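You operate a simulated robot arm through the tools that you are given. There is no shell and no other tool. Be economical: measure what you need, move in short steps, check, and stop when the job is done.

You are at the controls of a simulated robot arm. One attempt, no reset.

JOB
Make room on the packing table for the purple fluted planter. At the end: the yellow keepsake lid from the packing table is in the blue table drawer; the purple fluted planter stands where the yellow keepsake lid stood; whatever was shut is shut again. Leave all else as you found it, and nothing knocked over (what rides in a drawer may roll over).

Only the result counts: the job must be done as asked and must still hold three seconds after the hand-in. Knocking over, shifting, dropping, spilling or breaking anything else fails it. A push-on lid holds only when it is set on centred and level and pressed home; a screw cap is set on level and turned clockwise until tight.

ROBOT AND FRAMES
A 6-joint arm with a two-finger parallel gripper, fixed in place. Base frame: the origin is at the foot of the arm, x ahead of it, y to its left, z up. Readings come in cm, rad, newtons and seconds.
With the tool pointing down near the work surface it reaches from about 24 to 64 cm from the base axis. Its first joint turns from -1.152 to 1.152 rad. Payload 2.7 kg.
The TCP is the grasp point between the finger pads, 2.3 cm short of the fingertips. In the tool frame z runs along the fingers and y along their closing line. The gripper opens to 9.4 cm. The fingers are 3.8 cm wide and 1 cm thick; the gripper's body (5.4 by 9.6 cm) begins 3.9 cm behind the TCP.
Orientation is told as [roll, pitch, yaw] about the base's x, y, z axes, in that order, counted from this pose: with the fingers straight down and closing along the base's y, the tool's x points along the base's -x, its y along +y and its z along -z.

CONTROLS
- The arm moves only by the tool step_arm. Its argument "rows" is a list of rows, each a list of 7 numbers: the shift along the base's x, y, z in units of 400 mm (1.0 is 400 mm), then the turn, a rotation vector about the base's x, y, z in units of 120 degrees (1.0 is 120 degrees), then the finger opening in cm, from 0 to 9.4. In form: [[tx, ty, tz, rx, ry, rz, claw], ...]. A call has 1 to 10 rows; each row is the pose to reach, as a shift and turn from the pose commanded when the call began. A call with a number of a shift or a turn outside -1 to 1 is refused whole. Each row takes 0.2 s and may step no farther than 5 cm and 0.15 rad from the row before; otherwise, or with a gripper value out of range, the whole call is refused. Where a pose cannot be reached the arm comes as near as it can. A force on the tool above 40 N (or 10 N above the force at the start of the call, whichever is more), or a blocked arm, ends the call early, and 0.2 s more pass. Each finger travels about 4.5 cm/s and halts on what it meets, pressing with about 30 N; the grip force reading is that of the motor and also rises with nothing between the fingers. The clock runs only during rows and for 0.2 s after the last one: add rows that repeat a pose to give the fingers time. The reply holds the time, the measured pose of the TCP, the force on the tool along the base axes, the opening and the grip force, in the units named above and with some noise, with the torque about the TCP (base axes, N m) and any sound that the robot's microphone picked up.
- Cameras (640 x 400 px; columns grow to the right, rows downward): "scene" is fixed at [7.43, -43.82, 140.51]; the picture's right is [0.80, -0.60, 0.00], its down [-0.34, -0.45, -0.82] and it looks along [0.50, 0.66, -0.57] (base axes); focal length 257 px, centre (320, 200). "wrist" rides on the gripper at [8.6, 1.6, -7.4] in the tool frame; the picture's right is [-0.18, 0.98, 0.00], its down [-0.58, -0.11, -0.81] and it looks along [-0.79, -0.15, 0.59] (tool axes); focal length 243 px, centre (320, 200). There is no depth. A picture from a camera that has moved, and an enlarged one, comes with that camera's place and axes in the base frame and with its lens. The place of the scene camera against the robot may be out by one fixed shift of up to 1.2 cm in any direction.
- capture(camera): a new picture of that camera. It takes no simulated time.
- enlarge(camera, box): a new picture of the part [left, top, right, bottom] of that camera's present view, enlarged. It takes no simulated time.
- finish_job(): hands the job in; it is judged then, once.

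Work in short steps. Places have to be worked out from the pictures, the camera data and where the tool is seen: move nearer, look again, correct. Check each grasp and each placing, and mend what went wrong. You have 120 turns and 68 pictures in all, those below and enlarged ones among them. Open the gripper and draw the arm clear of the work before you hand the job in, unless the task says otherwise; then end with one line.

The tools are called after "Call:" by a JSON object that holds its "name" and its "arguments". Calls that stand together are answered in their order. step_arm: Moves the arm, as the interface text tells. Its arguments: {"type":"object","properties":{"rows":{"type":"array","items":{"type":"array","items":{"type":"number"}}}},"required":["rows"]} The other tools are called the same way: capture (camera) takes a picture; enlarge (camera, box) takes an enlarged picture of a part of a camera's view; finish_job () hands the job in.

At the start:

```text
clock: 0.0
position: [35.78, 5.72, 116.59]
orientation: [0.001, 0.001, 0.0]
contact_force: [0.1, -0.1, 0.0]
moment: [0.02, -0.02, 0.02]
finger_gap: 9.42
gripper_force: 0.0
```

scene: 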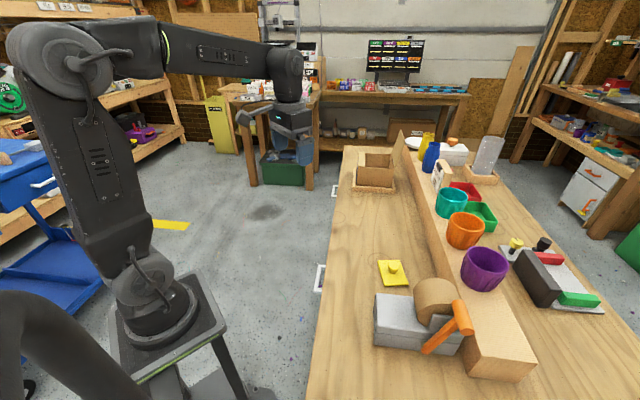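
wrist: 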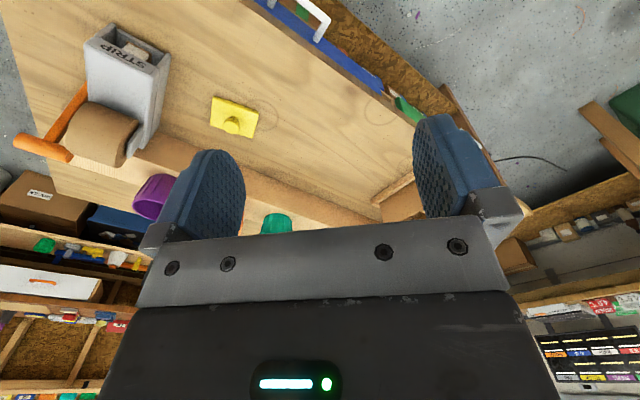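

The yellow lid is at about (54,-16,80) from the two views. I'll enlarge the work area and the drawer fronts before moving.

Call:
{"name": "enlarge", "arguments": {"camera": "scene", "box": [300, 130, 620, 390]}}

Call:
{"name": "enlarge", "arguments": {"camera": "wrist", "box": [0, 0, 480, 260]}}

```text
1.54 times, centred on (460, 260) of scene
camera zoom: at [7.43, -43.82, 140.51], right [0.8, -0.6, 0.0], down [-0.34, -0.45, -0.82], along [0.5, 0.66, -0.57], focal length 395 px, centre (105, 108)
```

zoom: 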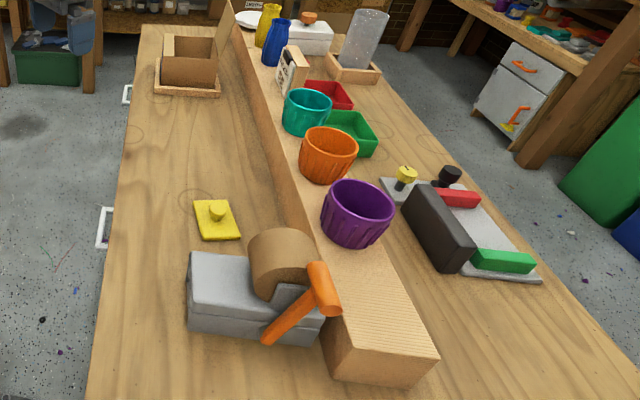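

```text
1.33 times, centred on (240, 130) of wrist
camera zoom: at [27.18, 7.35, 124.19], right [0.18, 0.98, 0.0], down [0.58, -0.11, 0.81], along [0.79, -0.15, -0.59], focal length 324 px, centre (427, 293)
```

zoom: 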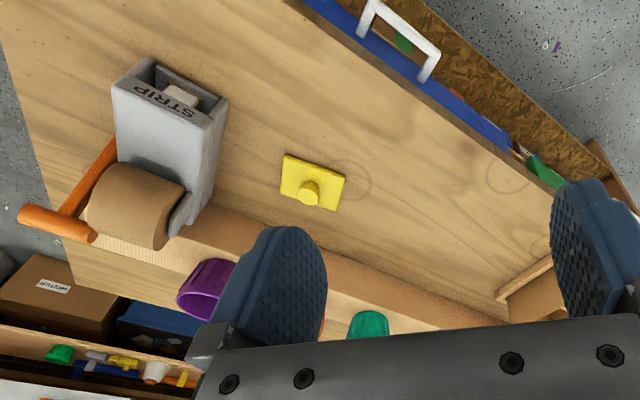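

The table edge runs roughly along (0.7,0.7), and the blue drawer's handle is near (40.7,1.5,70). I'll turn 45° and come down behind the handle to look at it closely.

Call:
{"name": "step_arm", "arguments": {"rows": [[-0.0075, -0.04, -0.0879, 0, 0, 0.0536, 9.4], [-0.015, -0.08, -0.1757, 0, 0, 0.1071, 9.4], [-0.0225, -0.12, -0.2636, 0, 0, 0.1607, 9.4], [-0.03, -0.16, -0.3514, 0, 0, 0.2143, 9.4], [-0.0375, -0.2, -0.4393, 0, 0, 0.2679, 9.4], [-0.045, -0.24, -0.5271, 0, 0, 0.3214, 9.4], [-0.0525, -0.28, -0.615, 0, 0, 0.375, 9.4]]}}

Call:
{"name": "capture", "arguments": {"camera": "wrist"}}

Call:
{"name": "capture", "arguments": {"camera": "scene"}}

```text
clock: 1.6
position: [33.85, -5.2, 91.96]
orientation: [0.0, 0.0, 0.788]
contact_force: [0.1, 0.7, 0.2]
moment: [-0.02, 0.03, 0.0]
finger_gap: 9.41
gripper_force: 0.0
```

```text
63 pictures are left
camera wrist: at [26.51, -10.22, 99.41], right [-0.57, 0.82, 0.0], down [0.49, 0.34, 0.81], along [0.66, 0.46, -0.59], focal length 243 px, centre (320, 200)
```

wrist: 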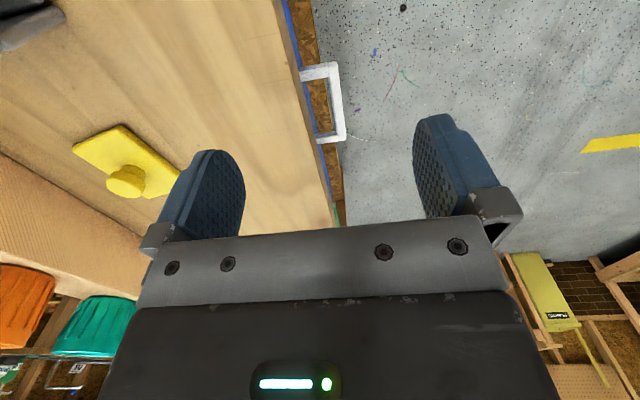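

```text
62 pictures are left
```

scene: 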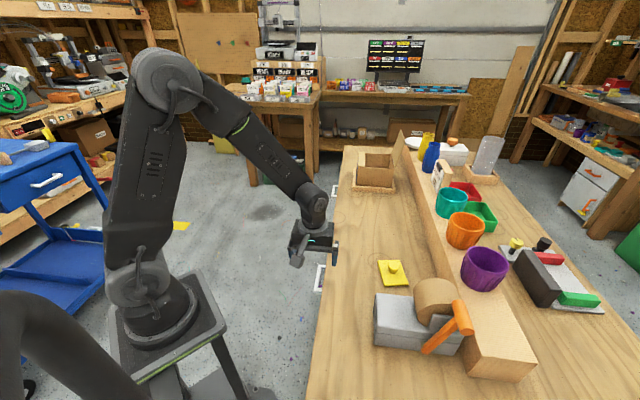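

The bar is about (40.3,2.4,70), parallel to the edge at 45°, about 11 cm long and standing about 3.5 cm off the front. To clear the table top I'll tilt the tool 45° and pre-position 8 cm back from the bar, on the robot side.

Call:
{"name": "step_arm", "arguments": {"rows": [[0.0208, 0.0975, 0, -0.0442, -0.0442, 0, 6], [0.0417, 0.195, 0, -0.0883, -0.0883, 0, 4], [0.0625, 0.2925, 0, -0.1325, -0.1325, 0, 3.5], [0.0625, 0.2925, -0.08, -0.1767, -0.1767, 0, 3.5], [0.0625, 0.2925, -0.16, -0.2208, -0.2208, 0, 3.5], [0.0625, 0.2925, -0.24, -0.265, -0.265, 0, 3.5], [0.0625, 0.2925, -0.32, -0.265, -0.265, 0, 3.5], [0.0625, 0.2925, -0.4075, -0.265, -0.265, 0, 3.5]]}}

Call:
{"name": "capture", "arguments": {"camera": "wrist"}}

Call:
{"name": "capture", "arguments": {"camera": "scene"}}

```text
clock: 3.4
position: [36.31, 6.13, 75.8]
orientation: [-0.784, 0.001, 0.787]
contact_force: [-0.2, -0.2, -1.0]
moment: [0.0, 0.02, 0.0]
finger_gap: 3.49
gripper_force: 0.1
```

```text
61 pictures are left
camera wrist: at [25.65, 4.71, 80.04], right [-0.36, 0.62, -0.7], down [0.06, 0.76, 0.65], along [0.93, 0.19, -0.31], focal length 243 px, centre (320, 200)
```

wrist: 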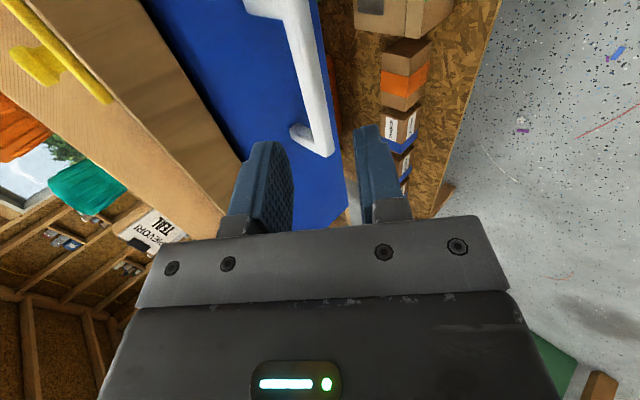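

```text
60 pictures are left
```

scene: 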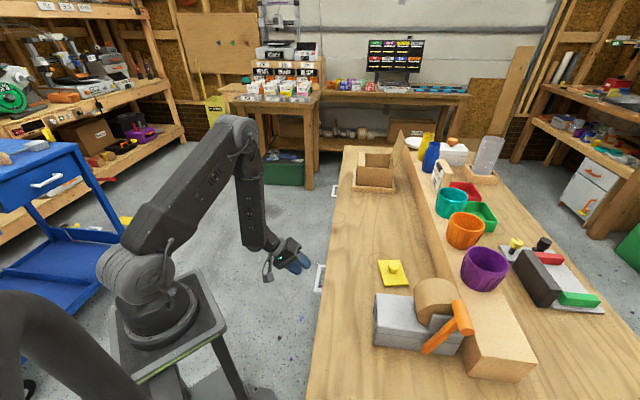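

Triangulating again puts the bar centre at (40.1,1.8,71.2), about 3 cm off the drawer front. I'll line up with it 5 cm short and narrow the fingers to 2.8 cm before checking.

Call:
{"name": "step_arm", "arguments": {"rows": [[0.0325, -0.0467, -0.0275, 0, 0, 0, 2.8], [0.0325, -0.0467, -0.0275, 0, 0, 0, 2.8]]}}

Call:
{"name": "capture", "arguments": {"camera": "wrist"}}

```text
clock: 4.0
position: [37.55, 4.33, 74.74]
orientation: [-0.785, 0.001, 0.784]
contact_force: [0.5, 0.1, 0.4]
moment: [-0.02, -0.03, 0.02]
finger_gap: 2.81
gripper_force: 0.0
```

```text
59 pictures are left
camera wrist: at [26.92, 2.8, 78.98], right [-0.36, 0.62, -0.69], down [0.06, 0.76, 0.65], along [0.93, 0.19, -0.31], focal length 243 px, centre (320, 200)
```

wrist: 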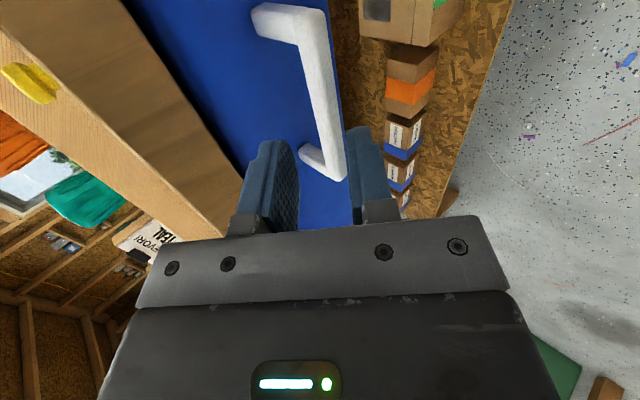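

The bar is 5 cm ahead and centred to within 0.3 cm. I'll advance 4 cm along the tool with the small correction.

Call:
{"name": "step_arm", "arguments": {"rows": [[0.015, -0.015, -0.025, 0, 0, 0, 2.8], [0.031, -0.031, -0.05, 0, 0, 0, 2.8], [0.046, -0.046, -0.075, 0, 0, 0, 2.8]]}}

Call:
{"name": "capture", "arguments": {"camera": "wrist"}}

```text
clock: 4.8
position: [39.41, 2.45, 71.73]
orientation: [-0.785, 0.0, 0.785]
contact_force: [0.2, 0.3, 0.2]
moment: [0.04, -0.02, 0.0]
finger_gap: 2.77
gripper_force: 0.0
```

```text
58 pictures are left
camera wrist: at [28.69, 0.95, 75.88], right [-0.36, 0.62, -0.69], down [0.06, 0.76, 0.65], along [0.93, 0.19, -0.31], focal length 243 px, centre (320, 200)
```

wrist: 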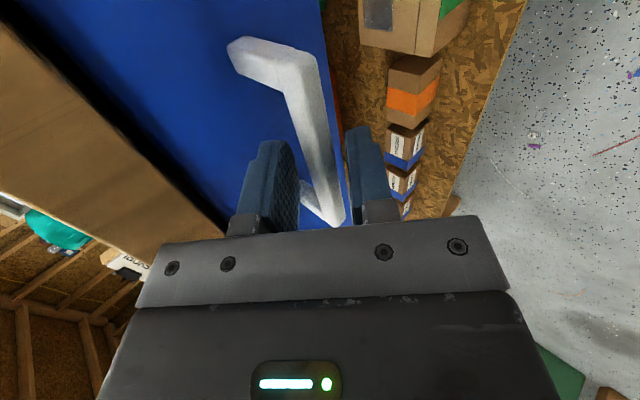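

The bar sits between the fingers with no contact force. I'll close on it.

Call:
{"name": "step_arm", "arguments": {"rows": [[0, 0, 0, 0, 0, 0, 0.5], [0, 0, 0, 0, 0, 0, 0.5], [0, 0, 0, 0, 0, 0, 0.5], [0, 0, 0, 0, 0, 0, 0.5]]}}

```text
clock: 5.8
position: [39.43, 2.52, 71.58]
orientation: [-0.785, 0.0, 0.786]
contact_force: [2.3, 0.8, -8.1]
moment: [0.41, -0.33, 0.2]
finger_gap: 1.8
gripper_force: 45.4
```

The fingers are gripping at 1.8 cm. I'll pull gently straight out along -n by 4 cm.

Call:
{"name": "step_arm", "arguments": {"rows": [[-0.0177, 0.0177, 0, 0, 0, 0, 0.5], [-0.0354, 0.0354, 0, 0, 0, 0, 0.5], [-0.053, 0.053, 0, 0, 0, 0, 0.5], [-0.0707, 0.0707, 0, 0, 0, 0, 0.5]]}}

Call:
{"name": "capture", "arguments": {"camera": "wrist"}}

```text
clock: 6.8
position: [36.63, 5.22, 71.66]
orientation: [-0.785, 0.002, 0.784]
contact_force: [-3.0, -5.6, -1.1]
moment: [-0.53, 0.62, -0.22]
finger_gap: 1.8
gripper_force: 45.1
```

```text
57 pictures are left
camera wrist: at [25.94, 3.73, 75.87], right [-0.36, 0.62, -0.7], down [0.06, 0.76, 0.65], along [0.93, 0.19, -0.31], focal length 243 px, centre (320, 200)
```

wrist: 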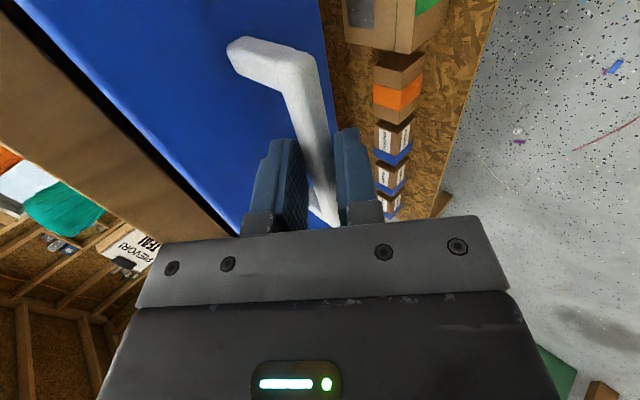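

The drawer follows the hand. I'll pull another 11 cm.

Call:
{"name": "step_arm", "arguments": {"rows": [[-0.022, 0.022, 0, 0, 0, 0, 0.5], [-0.044, 0.044, 0, 0, 0, 0, 0.5], [-0.066, 0.066, 0, 0, 0, 0, 0.5], [-0.088, 0.088, 0, 0, 0, 0, 0.5], [-0.11, 0.11, 0, 0, 0, 0, 0.5], [-0.132, 0.132, 0, 0, 0, 0, 0.5], [-0.154, 0.154, 0, 0, 0, 0, 0.5], [-0.176, 0.176, 0, 0, 0, 0, 0.5], [-0.194, 0.194, 0, 0, 0, 0, 0.5]]}}

Call:
{"name": "capture", "arguments": {"camera": "scene"}}

```text
clock: 8.8
position: [28.85, 13.05, 71.66]
orientation: [-0.784, 0.002, 0.783]
contact_force: [-9.3, -10.9, 21.1]
moment: [-0.81, 0.42, -0.39]
finger_gap: 1.8
gripper_force: 44.9
```

```text
56 pictures are left
```

scene: 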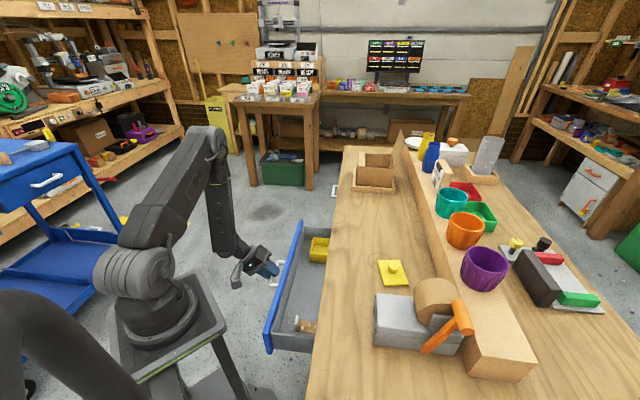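

The drawer is open by about 15 cm and there is free space in its middle. I'll open the fingers slightly and back off along the tool.

Call:
{"name": "step_arm", "arguments": {"rows": [[0, 0, 0, 0, 0, 0, 2.8], [0, 0, 0, 0, 0, 0, 2.8], [-0.025, 0.025, 0.035, 0, 0, 0, 2.8], [-0.05, 0.05, 0.07, 0, 0, 0, 2.8], [-0.075, 0.075, 0.106, 0, 0, 0, 2.8], [-0.1, 0.1, 0.18, 0, 0, 0, 2.8], [-0.1, 0.1, 0.28, 0, 0, 0, 2.8], [-0.1, 0.1, 0.38, 0, 0, 0, 2.8]]}}

Call:
{"name": "capture", "arguments": {"camera": "scene"}}

```text
clock: 10.6
position: [24.77, 17.08, 86.81]
orientation: [-0.782, -0.001, 0.785]
contact_force: [-0.1, -0.4, -0.7]
moment: [0.04, -0.01, 0.03]
finger_gap: 2.79
gripper_force: 0.0
```

```text
55 pictures are left
```

scene: 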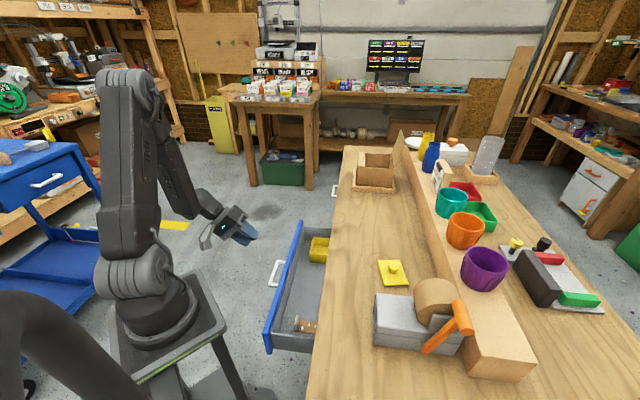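

The arm is clear of the handle. Next I'll straighten the tool and fly over to view the lid from behind, with the TCP at about (48.3,-21.9,98).

Call:
{"name": "step_arm", "arguments": {"rows": [[0.0588, -0.0975, 0.028, 0.0265, 0.0265, 0, 4], [0.1175, -0.195, 0.056, 0.053, 0.053, 0, 5], [0.1763, -0.2925, 0.084, 0.0795, 0.0795, 0, 6], [0.235, -0.39, 0.112, 0.106, 0.106, 0, 6], [0.2938, -0.4875, 0.14, 0.1325, 0.1325, 0, 6], [0.3525, -0.585, 0.168, 0.159, 0.159, 0, 6], [0.4113, -0.6825, 0.196, 0.1855, 0.1855, 0, 6], [0.47, -0.78, 0.224, 0.212, 0.212, 0, 6], [0.5288, -0.8775, 0.252, 0.2385, 0.2385, 0, 6], [0.5875, -0.975, 0.28, 0.265, 0.265, 0, 6]]}}

Call:
{"name": "capture", "arguments": {"camera": "wrist"}}

Call:
{"name": "capture", "arguments": {"camera": "scene"}}

```text
clock: 12.8
position: [48.34, -21.85, 98.02]
orientation: [0.001, 0.0, 0.786]
contact_force: [0.1, -0.8, -0.2]
moment: [-0.01, -0.01, 0.0]
finger_gap: 5.97
gripper_force: 0.1
out of reach, approached as far as the arm can: row 2
```

```text
54 pictures are left
camera wrist: at [40.97, -26.83, 105.55], right [-0.57, 0.82, 0.0], down [0.49, 0.33, 0.81], along [0.66, 0.46, -0.59], focal length 243 px, centre (320, 200)
```

wrist: 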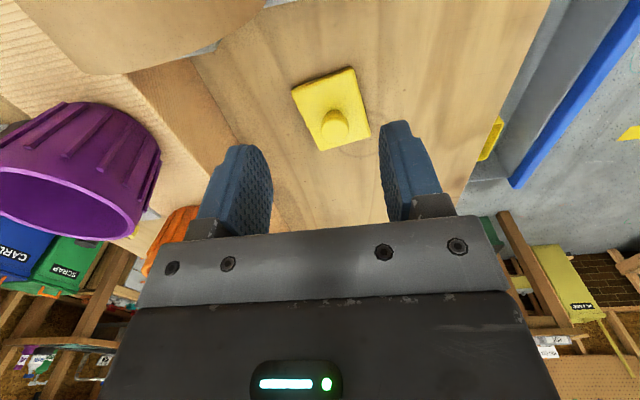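

```text
53 pictures are left
```

scene: 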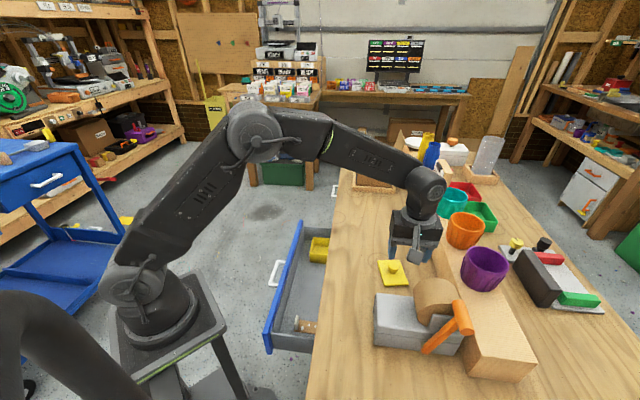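

The lid's plate centre is at about (53.5,-16.2). I'll move over it at TCP z=91 for a close look.

Call:
{"name": "step_arm", "arguments": {"rows": [[0.0447, 0.048, -0.058, 0, 0, 0, 6], [0.089, 0.096, -0.117, 0, 0, 0, 6], [0.134, 0.144, -0.175, 0, 0, 0, 6]]}}

Call:
{"name": "capture", "arguments": {"camera": "wrist"}}

```text
clock: 13.6
position: [53.64, -16.19, 91.0]
orientation: [-0.002, 0.001, 0.786]
contact_force: [0.4, 1.1, -0.3]
moment: [-0.01, 0.01, 0.02]
finger_gap: 6.01
gripper_force: 0.0
```

```text
52 pictures are left
camera wrist: at [46.33, -21.13, 98.55], right [-0.56, 0.83, 0.0], down [0.49, 0.33, 0.81], along [0.67, 0.46, -0.59], focal length 243 px, centre (320, 200)
```

wrist: 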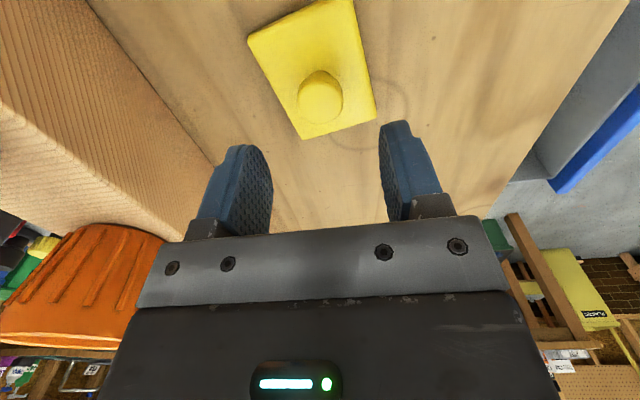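

The knob is centred in the closing direction and about 0.5 cm further along +e. I'll correct and descend to TCP z=84.5.

Call:
{"name": "step_arm", "arguments": {"rows": [[0.0085, 0.006, -0.06, 0, 0, 0, 6], [0.0085, 0.006, -0.12, 0, 0, 0, 6], [0.0085, 0.006, -0.1625, 0, 0, 0, 6]]}}

Call:
{"name": "capture", "arguments": {"camera": "wrist"}}

Call:
{"name": "enlarge", "arguments": {"camera": "scene", "box": [340, 200, 500, 300]}}

```text
clock: 14.4
position: [54.03, -15.82, 84.66]
orientation: [0.001, 0.0, 0.785]
contact_force: [0.3, 0.2, 0.1]
moment: [-0.02, 0.0, 0.03]
finger_gap: 6.0
gripper_force: 0.1
```

```text
51 pictures are left
camera wrist: at [46.71, -20.78, 92.21], right [-0.56, 0.83, 0.0], down [0.49, 0.33, 0.81], along [0.67, 0.46, -0.59], focal length 243 px, centre (320, 200)
```

wrist: 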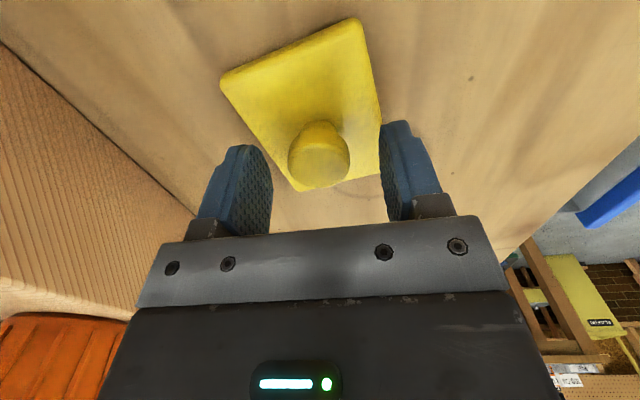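

```text
4.00 times, centred on (420, 250) of scene
camera zoom: at [7.43, -43.82, 140.51], right [0.8, -0.6, 0.0], down [-0.34, -0.45, -0.82], along [0.5, 0.66, -0.57], focal length 1028 px, centre (-80, 0)
```

zoom: 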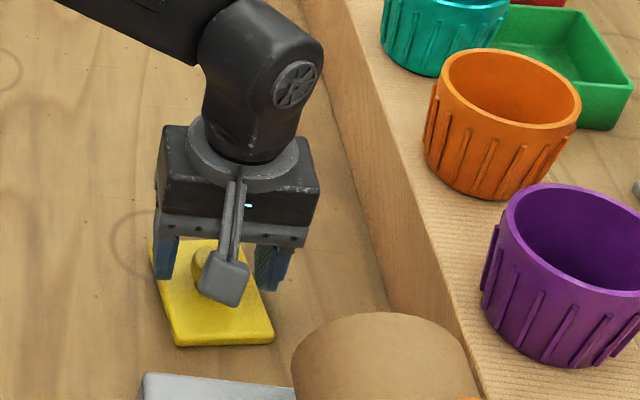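

The knob top is at z≈83 and lies between the fingers, about 0.4 cm ahead. I'll shift 0.3 cm along e, lower 1 cm, watching the force, and close.

Call:
{"name": "step_arm", "arguments": {"rows": [[0.005, 0.005, -0.012, 0, 0, 0, 6], [0.005, 0.005, -0.025, 0, 0, 0, 6], [0.005, 0.005, -0.025, 0, 0, 0, 4], [0.005, 0.005, -0.025, 0, 0, 0, 2.5], [0.005, 0.005, -0.025, 0, 0, 0, 1.5], [0.005, 0.005, -0.025, 0, 0, 0, 1.5], [0.005, 0.005, -0.025, 0, 0, 0, 1.5]]}}

Call:
{"name": "capture", "arguments": {"camera": "wrist"}}

```text
clock: 16.0
position: [54.27, -15.65, 83.66]
orientation: [0.0, 0.0, 0.786]
contact_force: [-0.5, 0.7, -0.2]
moment: [0.03, -0.02, 0.03]
finger_gap: 3.04
gripper_force: 30.2
```

```text
49 pictures are left
camera wrist: at [46.93, -20.58, 91.17], right [-0.56, 0.83, 0.0], down [0.49, 0.33, 0.81], along [0.67, 0.46, -0.59], focal length 243 px, centre (320, 200)
```

wrist: 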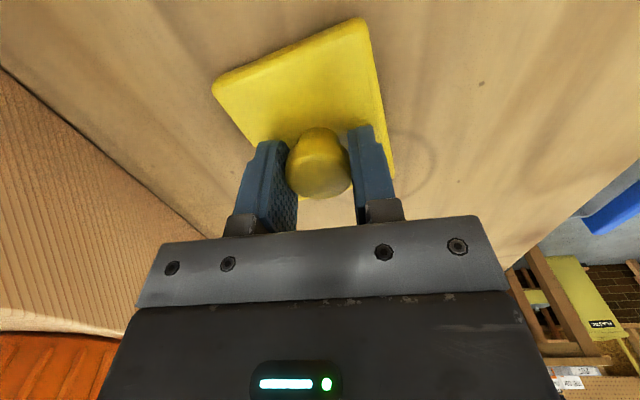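

The knob is gripped at 3.04 cm. I'll lift 8 cm and check.

Call:
{"name": "step_arm", "arguments": {"rows": [[0, 0, 0.03, 0, 0, 0, 1.5], [0, 0, 0.08, 0, 0, 0, 1.5], [0, 0, 0.14, 0, 0, 0, 1.5], [0, 0, 0.2, 0, 0, 0, 1.5]]}}

Call:
{"name": "capture", "arguments": {"camera": "wrist"}}

Call:
{"name": "enlarge", "arguments": {"camera": "scene", "box": [250, 200, 490, 360]}}

```text
clock: 17.0
position: [54.0, -15.78, 91.65]
orientation: [-0.001, 0.0, 0.786]
contact_force: [0.2, 0.3, -0.4]
moment: [-0.02, -0.03, 0.0]
finger_gap: 3.04
gripper_force: 30.3
```

```text
48 pictures are left
camera wrist: at [46.77, -20.82, 99.14], right [-0.56, 0.83, 0.0], down [0.49, 0.33, 0.81], along [0.66, 0.46, -0.59], focal length 243 px, centre (320, 200)
```

wrist: 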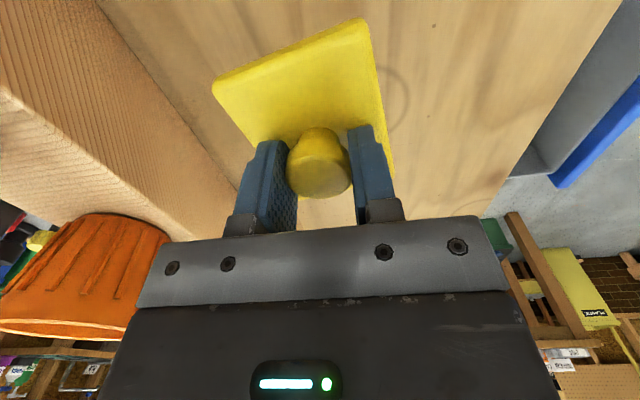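

```text
2.50 times, centred on (370, 280) of scene
camera zoom: at [7.43, -43.82, 140.51], right [0.8, -0.6, 0.0], down [-0.34, -0.45, -0.82], along [0.5, 0.66, -0.57], focal length 642 px, centre (195, 0)
```

zoom: 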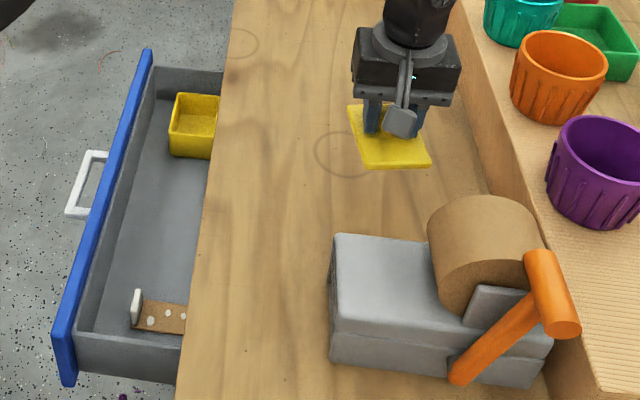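

The lid is lifted cleanly. The drawer's middle, about (37.3,4.4), is free, so I'll carry the lid there at height and look.

Call:
{"name": "step_arm", "arguments": {"rows": [[-0.07, 0.084, 0, 0, 0, 0, 1.5], [-0.139, 0.168, 0, 0, 0, 0, 1.5], [-0.209, 0.252, 0, 0, 0, 0, 1.5], [-0.278, 0.337, 0, 0, 0, 0, 1.5], [-0.348, 0.421, 0, 0, 0, 0, 1.5], [-0.4175, 0.505, 0, 0, 0, 0, 1.5]]}}

Call:
{"name": "capture", "arguments": {"camera": "wrist"}}

Call:
{"name": "enlarge", "arguments": {"camera": "scene", "box": [240, 200, 400, 360]}}

```text
clock: 18.4
position: [37.32, 4.43, 91.52]
orientation: [0.0, 0.0, 0.785]
contact_force: [-0.6, 0.2, -0.8]
moment: [0.01, -0.04, -0.01]
finger_gap: 3.06
gripper_force: 29.9
```

```text
46 pictures are left
camera wrist: at [30.04, -0.32, 98.99], right [-0.56, 0.83, 0.0], down [0.49, 0.33, 0.81], along [0.67, 0.45, -0.59], focal length 243 px, centre (320, 200)
```

wrist: 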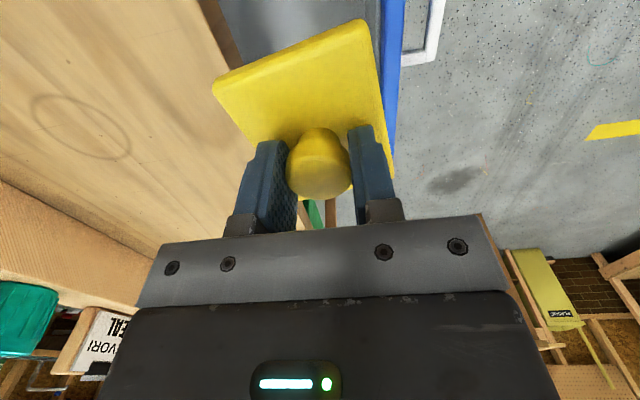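

```text
2.50 times, centred on (320, 280) of scene
camera zoom: at [7.42, -43.82, 140.52], right [0.8, -0.6, 0.0], down [-0.34, -0.45, -0.82], along [0.5, 0.66, -0.57], focal length 642 px, centre (320, 0)
```

zoom: 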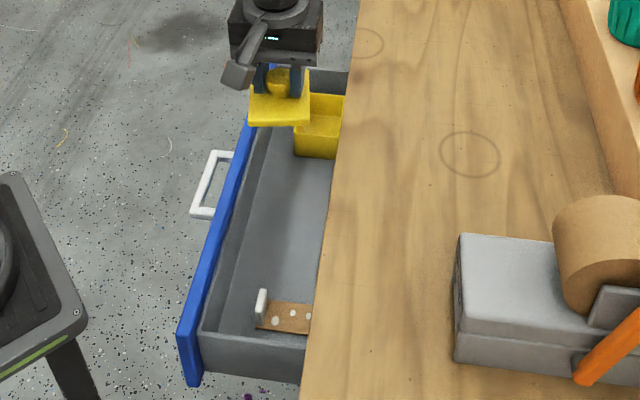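

The margins to the front and the table edge are about 1.5 cm each at this spot. I'll descend to TCP z=78.5 and check.

Call:
{"name": "step_arm", "arguments": {"rows": [[0, 0, -0.08, 0, 0, 0, 1.5], [0, 0, -0.16, 0, 0, 0, 1.5], [0, 0, -0.24, 0, 0, 0, 1.5], [0, 0, -0.325, 0, 0, 0, 1.5]]}}

Call:
{"name": "capture", "arguments": {"camera": "wrist"}}

Call:
{"name": "enlarge", "arguments": {"camera": "scene", "box": [250, 210, 380, 330]}}

```text
clock: 19.4
position: [37.37, 4.48, 78.48]
orientation: [-0.001, -0.003, 0.784]
contact_force: [-0.1, 0.3, -0.3]
moment: [0.0, -0.01, 0.02]
finger_gap: 3.03
gripper_force: 29.9
```

```text
44 pictures are left
camera wrist: at [30.03, -0.37, 85.96], right [-0.56, 0.83, 0.0], down [0.49, 0.33, 0.81], along [0.67, 0.46, -0.59], focal length 243 px, centre (320, 200)
```

wrist: 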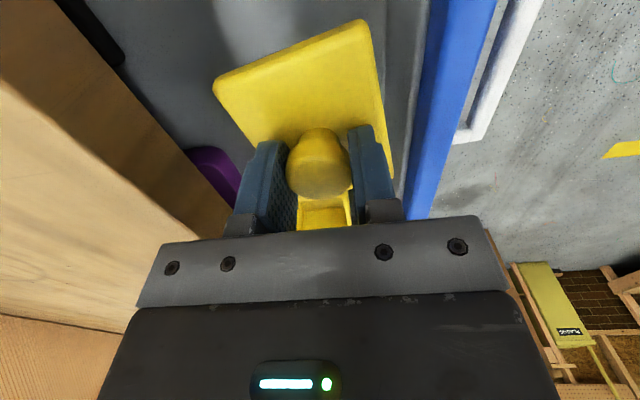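

```text
3.33 times, centred on (315, 270) of scene
camera zoom: at [7.42, -43.82, 140.51], right [0.8, -0.6, 0.0], down [-0.34, -0.45, -0.82], along [0.5, 0.66, -0.57], focal length 857 px, centre (337, -33)
```

zoom: 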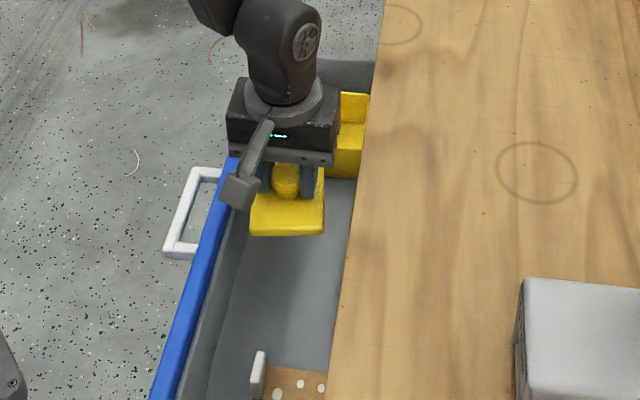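

There's clear space under the lid. I'll descend in smaller steps to 74.5, then feel for the floor.

Call:
{"name": "step_arm", "arguments": {"rows": [[0, 0, -0.03, 0, 0, 0, 1.5], [0, 0, -0.06, 0, 0, 0, 1.5], [0, 0, -0.08, 0, 0, 0, 1.5], [0, 0, -0.1, 0, 0, 0, 1.5]]}}

Call:
{"name": "capture", "arguments": {"camera": "wrist"}}

```text
clock: 20.4
position: [37.4, 4.52, 74.65]
orientation: [-0.001, -0.002, 0.786]
contact_force: [1.4, 0.6, -0.9]
moment: [0.02, -0.02, 0.02]
finger_gap: 3.04
gripper_force: 30.0
```

```text
42 pictures are left
camera wrist: at [30.19, -0.41, 82.07], right [-0.56, 0.83, 0.0], down [0.49, 0.33, 0.81], along [0.67, 0.46, -0.59], focal length 243 px, centre (320, 200)
```

wrist: 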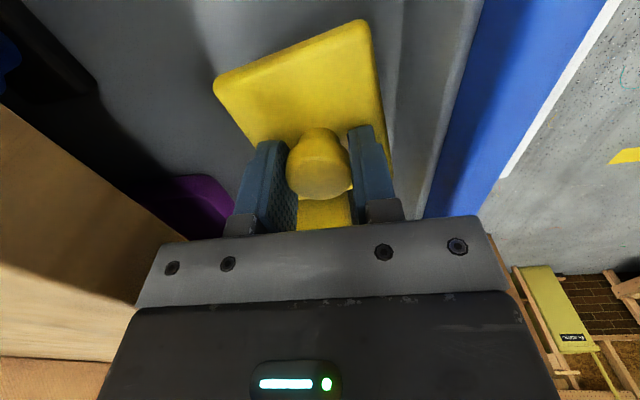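

Still clear. I'll lower in 0.5 cm steps and read the force.

Call:
{"name": "step_arm", "arguments": {"rows": [[0, 0, -0.0125, 0, 0, 0, 1.5], [0, 0, -0.025, 0, 0, 0, 1.5], [0, 0, -0.0375, 0, 0, 0, 1.5], [0, 0, -0.05, 0, 0, 0, 1.5]]}}

```text
clock: 21.4
position: [37.55, 4.44, 72.66]
orientation: [0.0, 0.001, 0.786]
contact_force: [0.1, 0.7, -0.7]
moment: [0.03, -0.02, 0.01]
finger_gap: 3.01
gripper_force: 29.8
```

Call:
{"name": "step_arm", "arguments": {"rows": [[0, 0, -0.01, 0, 0, 0, 1.5], [0, 0, -0.02, 0, 0, 0, 1.5], [0, 0, -0.03, 0, 0, 0, 1.5], [0, 0, -0.03, 0, 0, 0, 1.5]]}}

Call:
{"name": "capture", "arguments": {"camera": "wrist"}}

```text
clock: 22.4
position: [37.43, 4.4, 71.36]
orientation: [0.001, -0.001, 0.784]
contact_force: [0.6, -0.5, 0.7]
moment: [0.02, 0.01, 0.04]
finger_gap: 3.03
gripper_force: 30.0
```

```text
41 pictures are left
camera wrist: at [30.19, -0.49, 78.93], right [-0.56, 0.83, 0.0], down [0.49, 0.33, 0.81], along [0.67, 0.46, -0.59], focal length 243 px, centre (320, 200)
```

wrist: 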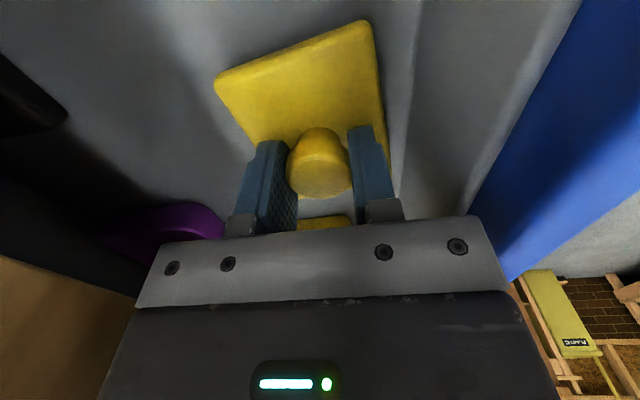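

The lid is near the floor but not touching. I'll continue down in 0.3 cm steps.

Call:
{"name": "step_arm", "arguments": {"rows": [[0, 0, -0.0075, 0, 0, 0, 1.5], [0, 0, -0.015, 0, 0, 0, 1.5], [0, 0, -0.0225, 0, 0, 0, 1.5], [0, 0, -0.03, 0, 0, 0, 1.5]]}}

```text
clock: 23.4
position: [37.53, 4.49, 70.13]
orientation: [-0.002, -0.001, 0.785]
contact_force: [-2.2, -4.5, 28.6]
moment: [0.02, 0.32, 0.15]
finger_gap: 3.02
gripper_force: 29.5
```

The floor is reached (28 N). I'll release and rise straight up.

Call:
{"name": "step_arm", "arguments": {"rows": [[0, 0, 0.005, 0, 0, 0, 4], [0, 0, 0.005, 0, 0, 0, 5], [0, 0, 0.005, 0, 0, 0, 5], [0, 0, 0.1, 0, 0, 0, 5], [0, 0, 0.2, 0, 0, 0, 5], [0, 0, 0.3, 0, 0, 0, 5], [0, 0, 0.4, 0, 0, 0, 5]]}}

Call:
{"name": "capture", "arguments": {"camera": "wrist"}}

Call:
{"name": "capture", "arguments": {"camera": "scene"}}

```text
clock: 25.0
position: [37.29, 4.55, 86.0]
orientation: [0.0, 0.0, 0.786]
contact_force: [-0.8, -0.1, 0.3]
moment: [0.06, -0.02, -0.01]
finger_gap: 5.03
gripper_force: 0.0
```

```text
40 pictures are left
camera wrist: at [29.98, -0.41, 93.61], right [-0.56, 0.83, 0.0], down [0.49, 0.33, 0.81], along [0.67, 0.46, -0.59], focal length 243 px, centre (320, 200)
```

wrist: 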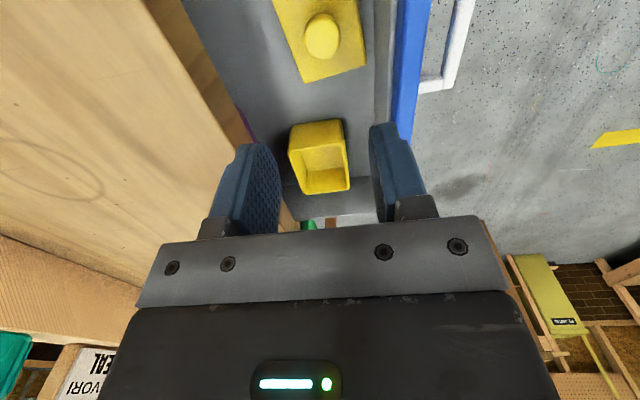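

```text
39 pictures are left
```

scene: 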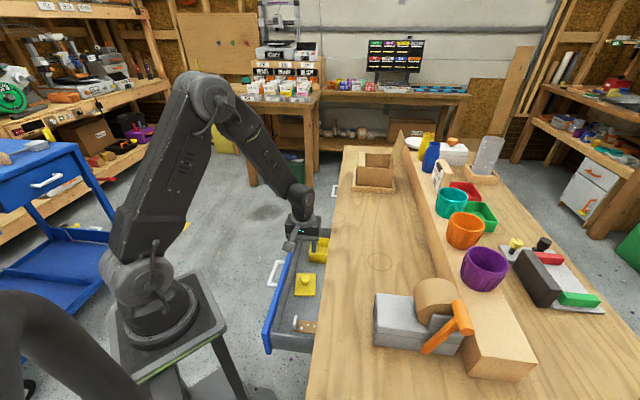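

The lid is resting in the drawer. I'll re-take the handle with the same tilted pose as before and push the drawer shut, starting by retracing to the pre-grasp point.

Call:
{"name": "step_arm", "arguments": {"rows": [[-0.039, 0.039, 0.005, -0.033, -0.033, 0, 4], [-0.078, 0.078, 0.01, -0.066, -0.066, 0, 3], [-0.117, 0.117, 0.015, -0.099, -0.099, 0, 2.8], [-0.156, 0.156, 0.02, -0.1325, -0.1325, 0, 2.8], [-0.195, 0.195, 0.02, -0.1655, -0.1655, 0, 2.8], [-0.234, 0.234, 0.02, -0.199, -0.199, 0, 2.8], [-0.273, 0.273, 0.02, -0.232, -0.232, 0, 2.8], [-0.3125, 0.3125, 0.02, -0.265, -0.265, 0, 2.8]]}}

Call:
{"name": "capture", "arguments": {"camera": "wrist"}}

```text
clock: 26.8
position: [25.04, 16.89, 87.14]
orientation: [-0.788, 0.0, 0.785]
contact_force: [0.2, 0.3, -0.5]
moment: [0.01, -0.02, -0.01]
finger_gap: 2.78
gripper_force: 0.1
```

```text
38 pictures are left
camera wrist: at [14.34, 15.42, 91.21], right [-0.36, 0.62, -0.7], down [0.06, 0.76, 0.65], along [0.93, 0.19, -0.31], focal length 243 px, centre (320, 200)
```

wrist: 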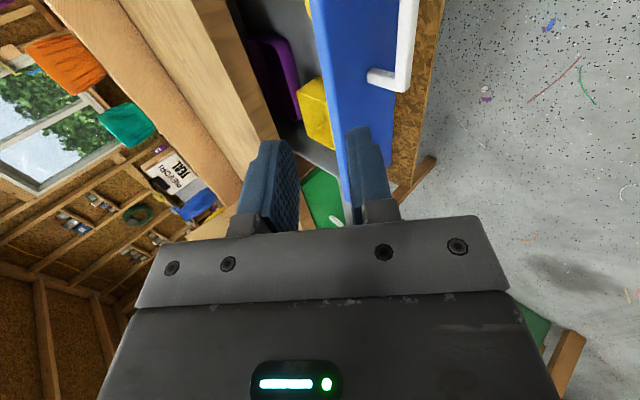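

The handle is below and ahead. I'll go to the pre-grasp point, 5 cm back from the earlier grip pose.

Call:
{"name": "step_arm", "arguments": {"rows": [[0.0, 0.0, -0.1, 0, 0, 0, 2.8], [0.0, 0.0, -0.2, 0, 0, 0, 2.8], [0.033, -0.033, -0.2985, 0, 0, 0, 2.8]]}}

Call:
{"name": "capture", "arguments": {"camera": "wrist"}}

```text
clock: 27.6
position: [26.47, 15.71, 74.81]
orientation: [-0.783, 0.001, 0.785]
contact_force: [-0.7, -0.2, -1.0]
moment: [0.03, 0.03, 0.0]
finger_gap: 2.79
gripper_force: 0.0
```

```text
37 pictures are left
camera wrist: at [15.78, 14.24, 79.05], right [-0.36, 0.62, -0.69], down [0.06, 0.76, 0.65], along [0.93, 0.19, -0.31], focal length 243 px, centre (320, 200)
```

wrist: 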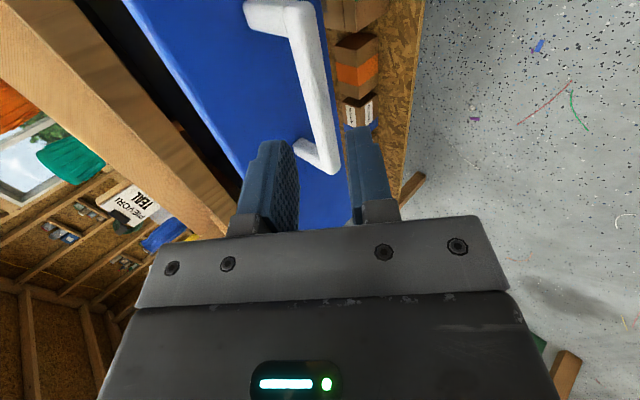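

Lined up as in the first grasp. I'll advance 4.6 cm along the tool and close.

Call:
{"name": "step_arm", "arguments": {"rows": [[0.02, -0.02, -0.027, 0, 0, 0, 2.8], [0.04, -0.04, -0.054, 0, 0, 0, 2.8], [0.058, -0.058, -0.081, 0, 0, 0, 2.8], [0.058, -0.058, -0.081, 0, 0, 0, 0.5], [0.058, -0.058, -0.081, 0, 0, 0, 0.5], [0.058, -0.058, -0.081, 0, 0, 0, 0.5], [0.058, -0.058, -0.081, 0, 0, 0, 0.5]]}}

Call:
{"name": "capture", "arguments": {"camera": "wrist"}}

```text
clock: 29.2
position: [28.88, 13.41, 71.73]
orientation: [-0.784, -0.001, 0.786]
contact_force: [1.1, 0.7, -22.1]
moment: [0.72, -0.56, 0.15]
finger_gap: 1.81
gripper_force: 44.8
```

```text
36 pictures are left
camera wrist: at [18.09, 11.84, 75.88], right [-0.36, 0.62, -0.69], down [0.06, 0.76, 0.65], along [0.93, 0.19, -0.31], focal length 243 px, centre (320, 200)
```

wrist: 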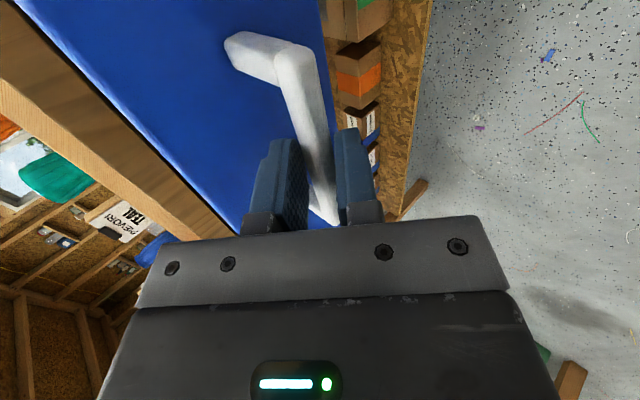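

Gripped again at 1.81 cm. I'll push the drawer in by about 10 cm.

Call:
{"name": "step_arm", "arguments": {"rows": [[0.03, -0.03, -0.006, 0, 0, 0, 0.5], [0.06, -0.06, -0.006, 0, 0, 0, 0.5], [0.09, -0.09, -0.006, 0, 0, 0, 0.5], [0.12, -0.12, -0.006, 0, 0, 0, 0.5], [0.15, -0.15, -0.006, 0, 0, 0, 0.5], [0.18, -0.18, -0.006, 0, 0, 0, 0.5]]}}

```text
clock: 30.8
position: [36.03, 6.09, 71.67]
orientation: [-0.793, -0.003, 0.79]
contact_force: [-1.6, -2.1, 3.2]
moment: [0.22, -0.3, 0.4]
finger_gap: 1.79
gripper_force: 44.8
stopped in row 6: the force on the tool passed its limit at 40 N (the readings are from after the stop); the commanded pose is now the measured one
```

It stopped at about 10 cm on force. I'll look before pushing further.

Call:
{"name": "capture", "arguments": {"camera": "wrist"}}

Call:
{"name": "enlarge", "arguments": {"camera": "scene", "box": [240, 180, 400, 340]}}

```text
35 pictures are left
camera wrist: at [25.28, 4.58, 75.76], right [-0.36, 0.62, -0.7], down [0.06, 0.76, 0.65], along [0.93, 0.19, -0.31], focal length 243 px, centre (320, 200)
```

wrist: 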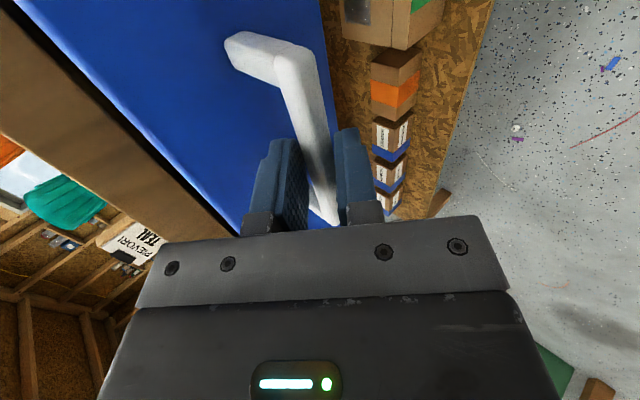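

```text
2.50 times, centred on (320, 260) of scene
camera zoom: at [7.42, -43.83, 140.51], right [0.8, -0.6, 0.0], down [-0.34, -0.45, -0.82], along [0.5, 0.66, -0.57], focal length 642 px, centre (320, 50)
```

zoom: 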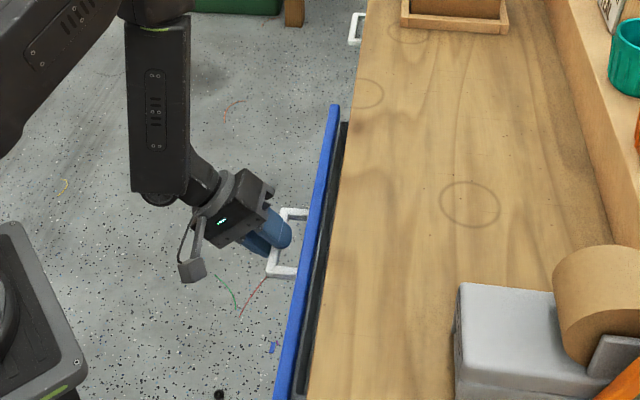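

Nothing visible blocks it, and it stopped mid-travel, so it may just be friction and speed. I'll push slowly by 1.5 cm and read the force.

Call:
{"name": "step_arm", "arguments": {"rows": [[0.007, -0.007, 0, 0, 0, 0, 0.5], [0.014, -0.014, 0, 0, 0, 0, 0.5], [0.02, -0.02, 0, 0, 0, 0, 0.5], [0.026, -0.026, 0, 0, 0, 0, 0.5]]}}

```text
clock: 31.8
position: [37.02, 5.19, 71.65]
orientation: [-0.792, -0.004, 0.788]
contact_force: [-5.4, -2.4, 7.0]
moment: [0.6, -0.77, 0.98]
finger_gap: 1.8
gripper_force: 44.1
```

It moves easily at low speed. I'll continue slowly for the remaining 3.5 cm.

Call:
{"name": "step_arm", "arguments": {"rows": [[0.007, -0.007, 0, 0, 0, 0, 0.5], [0.014, -0.014, 0, 0, 0, 0, 0.5], [0.021, -0.021, 0, 0, 0, 0, 0.5], [0.028, -0.028, 0, 0, 0, 0, 0.5], [0.035, -0.035, 0, 0, 0, 0, 0.5], [0.042, -0.042, 0, 0, 0, 0, 0.5], [0.049, -0.049, 0, 0, 0, 0, 0.5], [0.056, -0.056, 0, 0, 0, 0, 0.5], [0.063, -0.063, 0, 0, 0, 0, 0.5], [0.066, -0.066, 0, 0, 0, 0, 0.5]]}}

Call:
{"name": "enlarge", "arguments": {"camera": "scene", "box": [240, 180, 400, 340]}}

Call:
{"name": "capture", "arguments": {"camera": "wrist"}}

```text
clock: 34.0
position: [39.58, 2.65, 71.56]
orientation: [-0.788, -0.004, 0.788]
contact_force: [-21.4, 23.5, 18.0]
moment: [0.84, -0.53, -0.69]
finger_gap: 1.83
gripper_force: 44.8
```

```text
2.50 times, centred on (320, 260) of scene
camera zoom: at [7.36, -43.78, 140.53], right [0.8, -0.6, 0.0], down [-0.34, -0.45, -0.82], along [0.5, 0.66, -0.57], focal length 642 px, centre (320, 50)
```

zoom: 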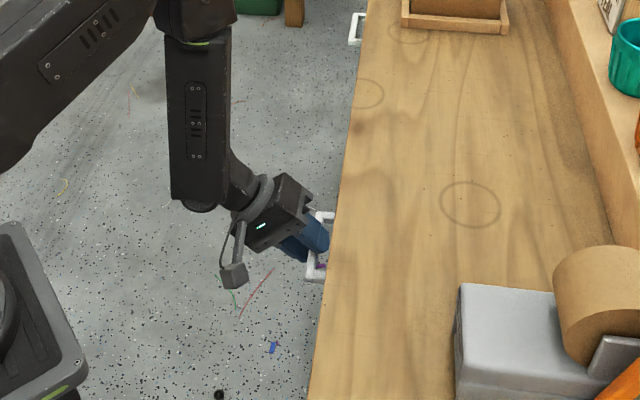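

```text
32 pictures are left
camera wrist: at [28.83, 1.01, 75.75], right [-0.36, 0.62, -0.7], down [0.06, 0.76, 0.65], along [0.93, 0.19, -0.31], focal length 243 px, centre (320, 200)
```

wrist: 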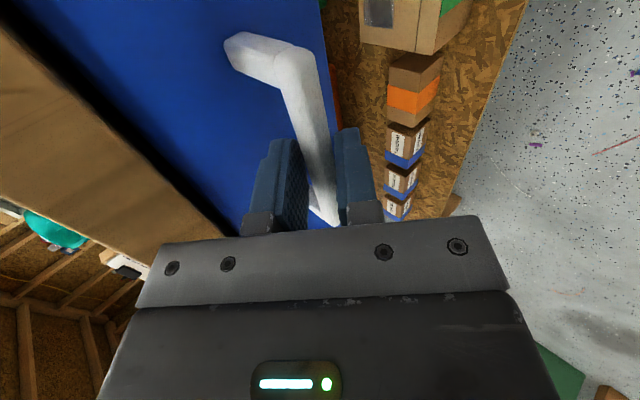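

The drawer is back at its original closed place and pressing on the stop. I'll release and back off along the tool, then up.

Call:
{"name": "step_arm", "arguments": {"rows": [[0, 0, 0, 0, 0, 0, 2.8], [0, 0, 0, 0, 0, 0, 2.8], [-0.025, 0.025, 0.035, 0, 0, 0, 2.8], [-0.05, 0.05, 0.07, 0, 0, 0, 2.8], [-0.075, 0.075, 0.106, 0, 0, 0, 2.8], [-0.12, 0.12, 0.18, 0, 0, 0, 2.8], [-0.15, 0.15, 0.27, 0, 0, 0, 2.8], [-0.15, 0.15, 0.37, 0, 0, 0, 2.8]]}}

Call:
{"name": "capture", "arguments": {"camera": "wrist"}}

Call:
{"name": "enlarge", "arguments": {"camera": "scene", "box": [300, 140, 560, 370]}}

```text
clock: 35.8
position: [33.66, 8.47, 86.5]
orientation: [-0.791, -0.001, 0.791]
contact_force: [-0.2, 0.3, 0.4]
moment: [-0.01, 0.04, 0.01]
finger_gap: 2.8
gripper_force: 0.0
```

```text
31 pictures are left
camera wrist: at [22.98, 6.9, 90.67], right [-0.36, 0.62, -0.7], down [0.06, 0.76, 0.65], along [0.93, 0.19, -0.31], focal length 243 px, centre (320, 200)
```

wrist: 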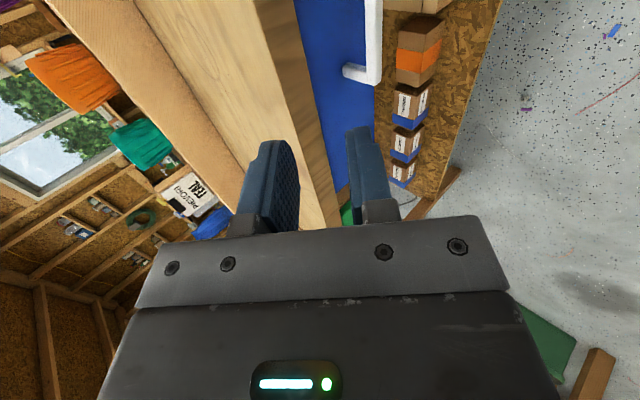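

```text
1.74 times, centred on (430, 255) of scene
camera zoom: at [7.43, -43.82, 140.51], right [0.8, -0.6, 0.0], down [-0.34, -0.45, -0.82], along [0.5, 0.66, -0.57], focal length 447 px, centre (129, 104)
```

zoom: 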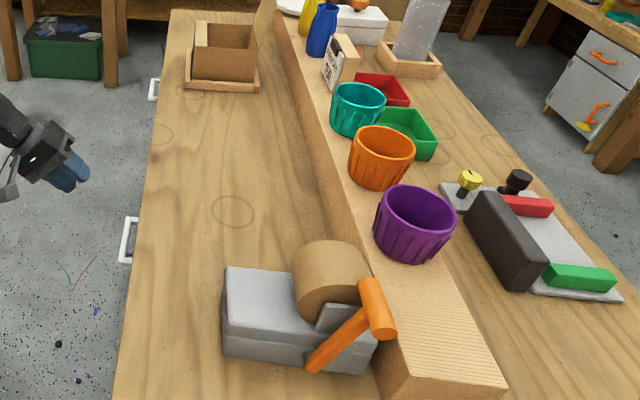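

The drawer is shut with its handle back in place. The planter rim is near (62.5,-33.8,95.5) and about 10 cm wide, so I'll pinch its wall. First I'll untilt and rise toward a viewing pose.

Call:
{"name": "step_arm", "arguments": {"rows": [[0.02, -0.058, 0.058, 0.0, 0.0, 0, 2.8], [0.04, -0.116, 0.116, 0.0331, 0.0331, 0, 2.8], [0.06, -0.174, 0.174, 0.0663, 0.0663, 0, 2.8], [0.08, -0.232, 0.232, 0.0994, 0.0994, 0, 2.8], [0.1, -0.29, 0.29, 0.1325, 0.1325, 0, 2.8], [0.12, -0.348, 0.348, 0.1656, 0.1656, 0, 2.8], [0.14, -0.405, 0.405, 0.1988, 0.1988, 0, 2.8], [0.16, -0.463, 0.463, 0.2319, 0.2319, 0, 2.8], [0.16, -0.463, 0.463, 0.265, 0.265, 0, 2.8]]}}

Call:
{"name": "step_arm", "arguments": {"rows": [[0.03, -0.09, 0, 0, 0, 0, 4], [0.06, -0.18, 0, 0, 0, 0, 4], [0.09, -0.28, 0, 0, 0, 0, 4], [0.12, -0.37, 0, 0, 0, 0, 4], [0.15, -0.46, 0, 0, 0, 0, 4], [0.18, -0.56, 0, 0, 0, 0, 4], [0.21, -0.65, 0, 0, 0, 0, 4]]}}

Call:
{"name": "capture", "arguments": {"camera": "wrist"}}

```text
clock: 37.8
position: [40.13, -10.17, 104.97]
orientation: [-0.005, -0.007, 0.784]
contact_force: [0.3, 0.7, -0.3]
moment: [0.0, 0.03, -0.03]
finger_gap: 2.83
gripper_force: 0.2
```

```text
clock: 39.4
position: [48.42, -36.16, 105.16]
orientation: [-0.005, -0.003, 0.785]
contact_force: [-0.9, 0.8, -0.2]
moment: [0.01, -0.01, -0.02]
finger_gap: 3.99
gripper_force: 0.1
```

```text
29 pictures are left
camera wrist: at [41.07, -41.02, 112.6], right [-0.56, 0.83, 0.0], down [0.48, 0.34, 0.81], along [0.67, 0.45, -0.59], focal length 243 px, centre (320, 200)
```

wrist: 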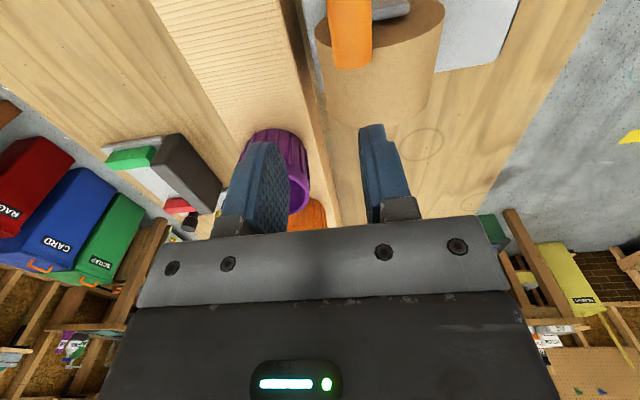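

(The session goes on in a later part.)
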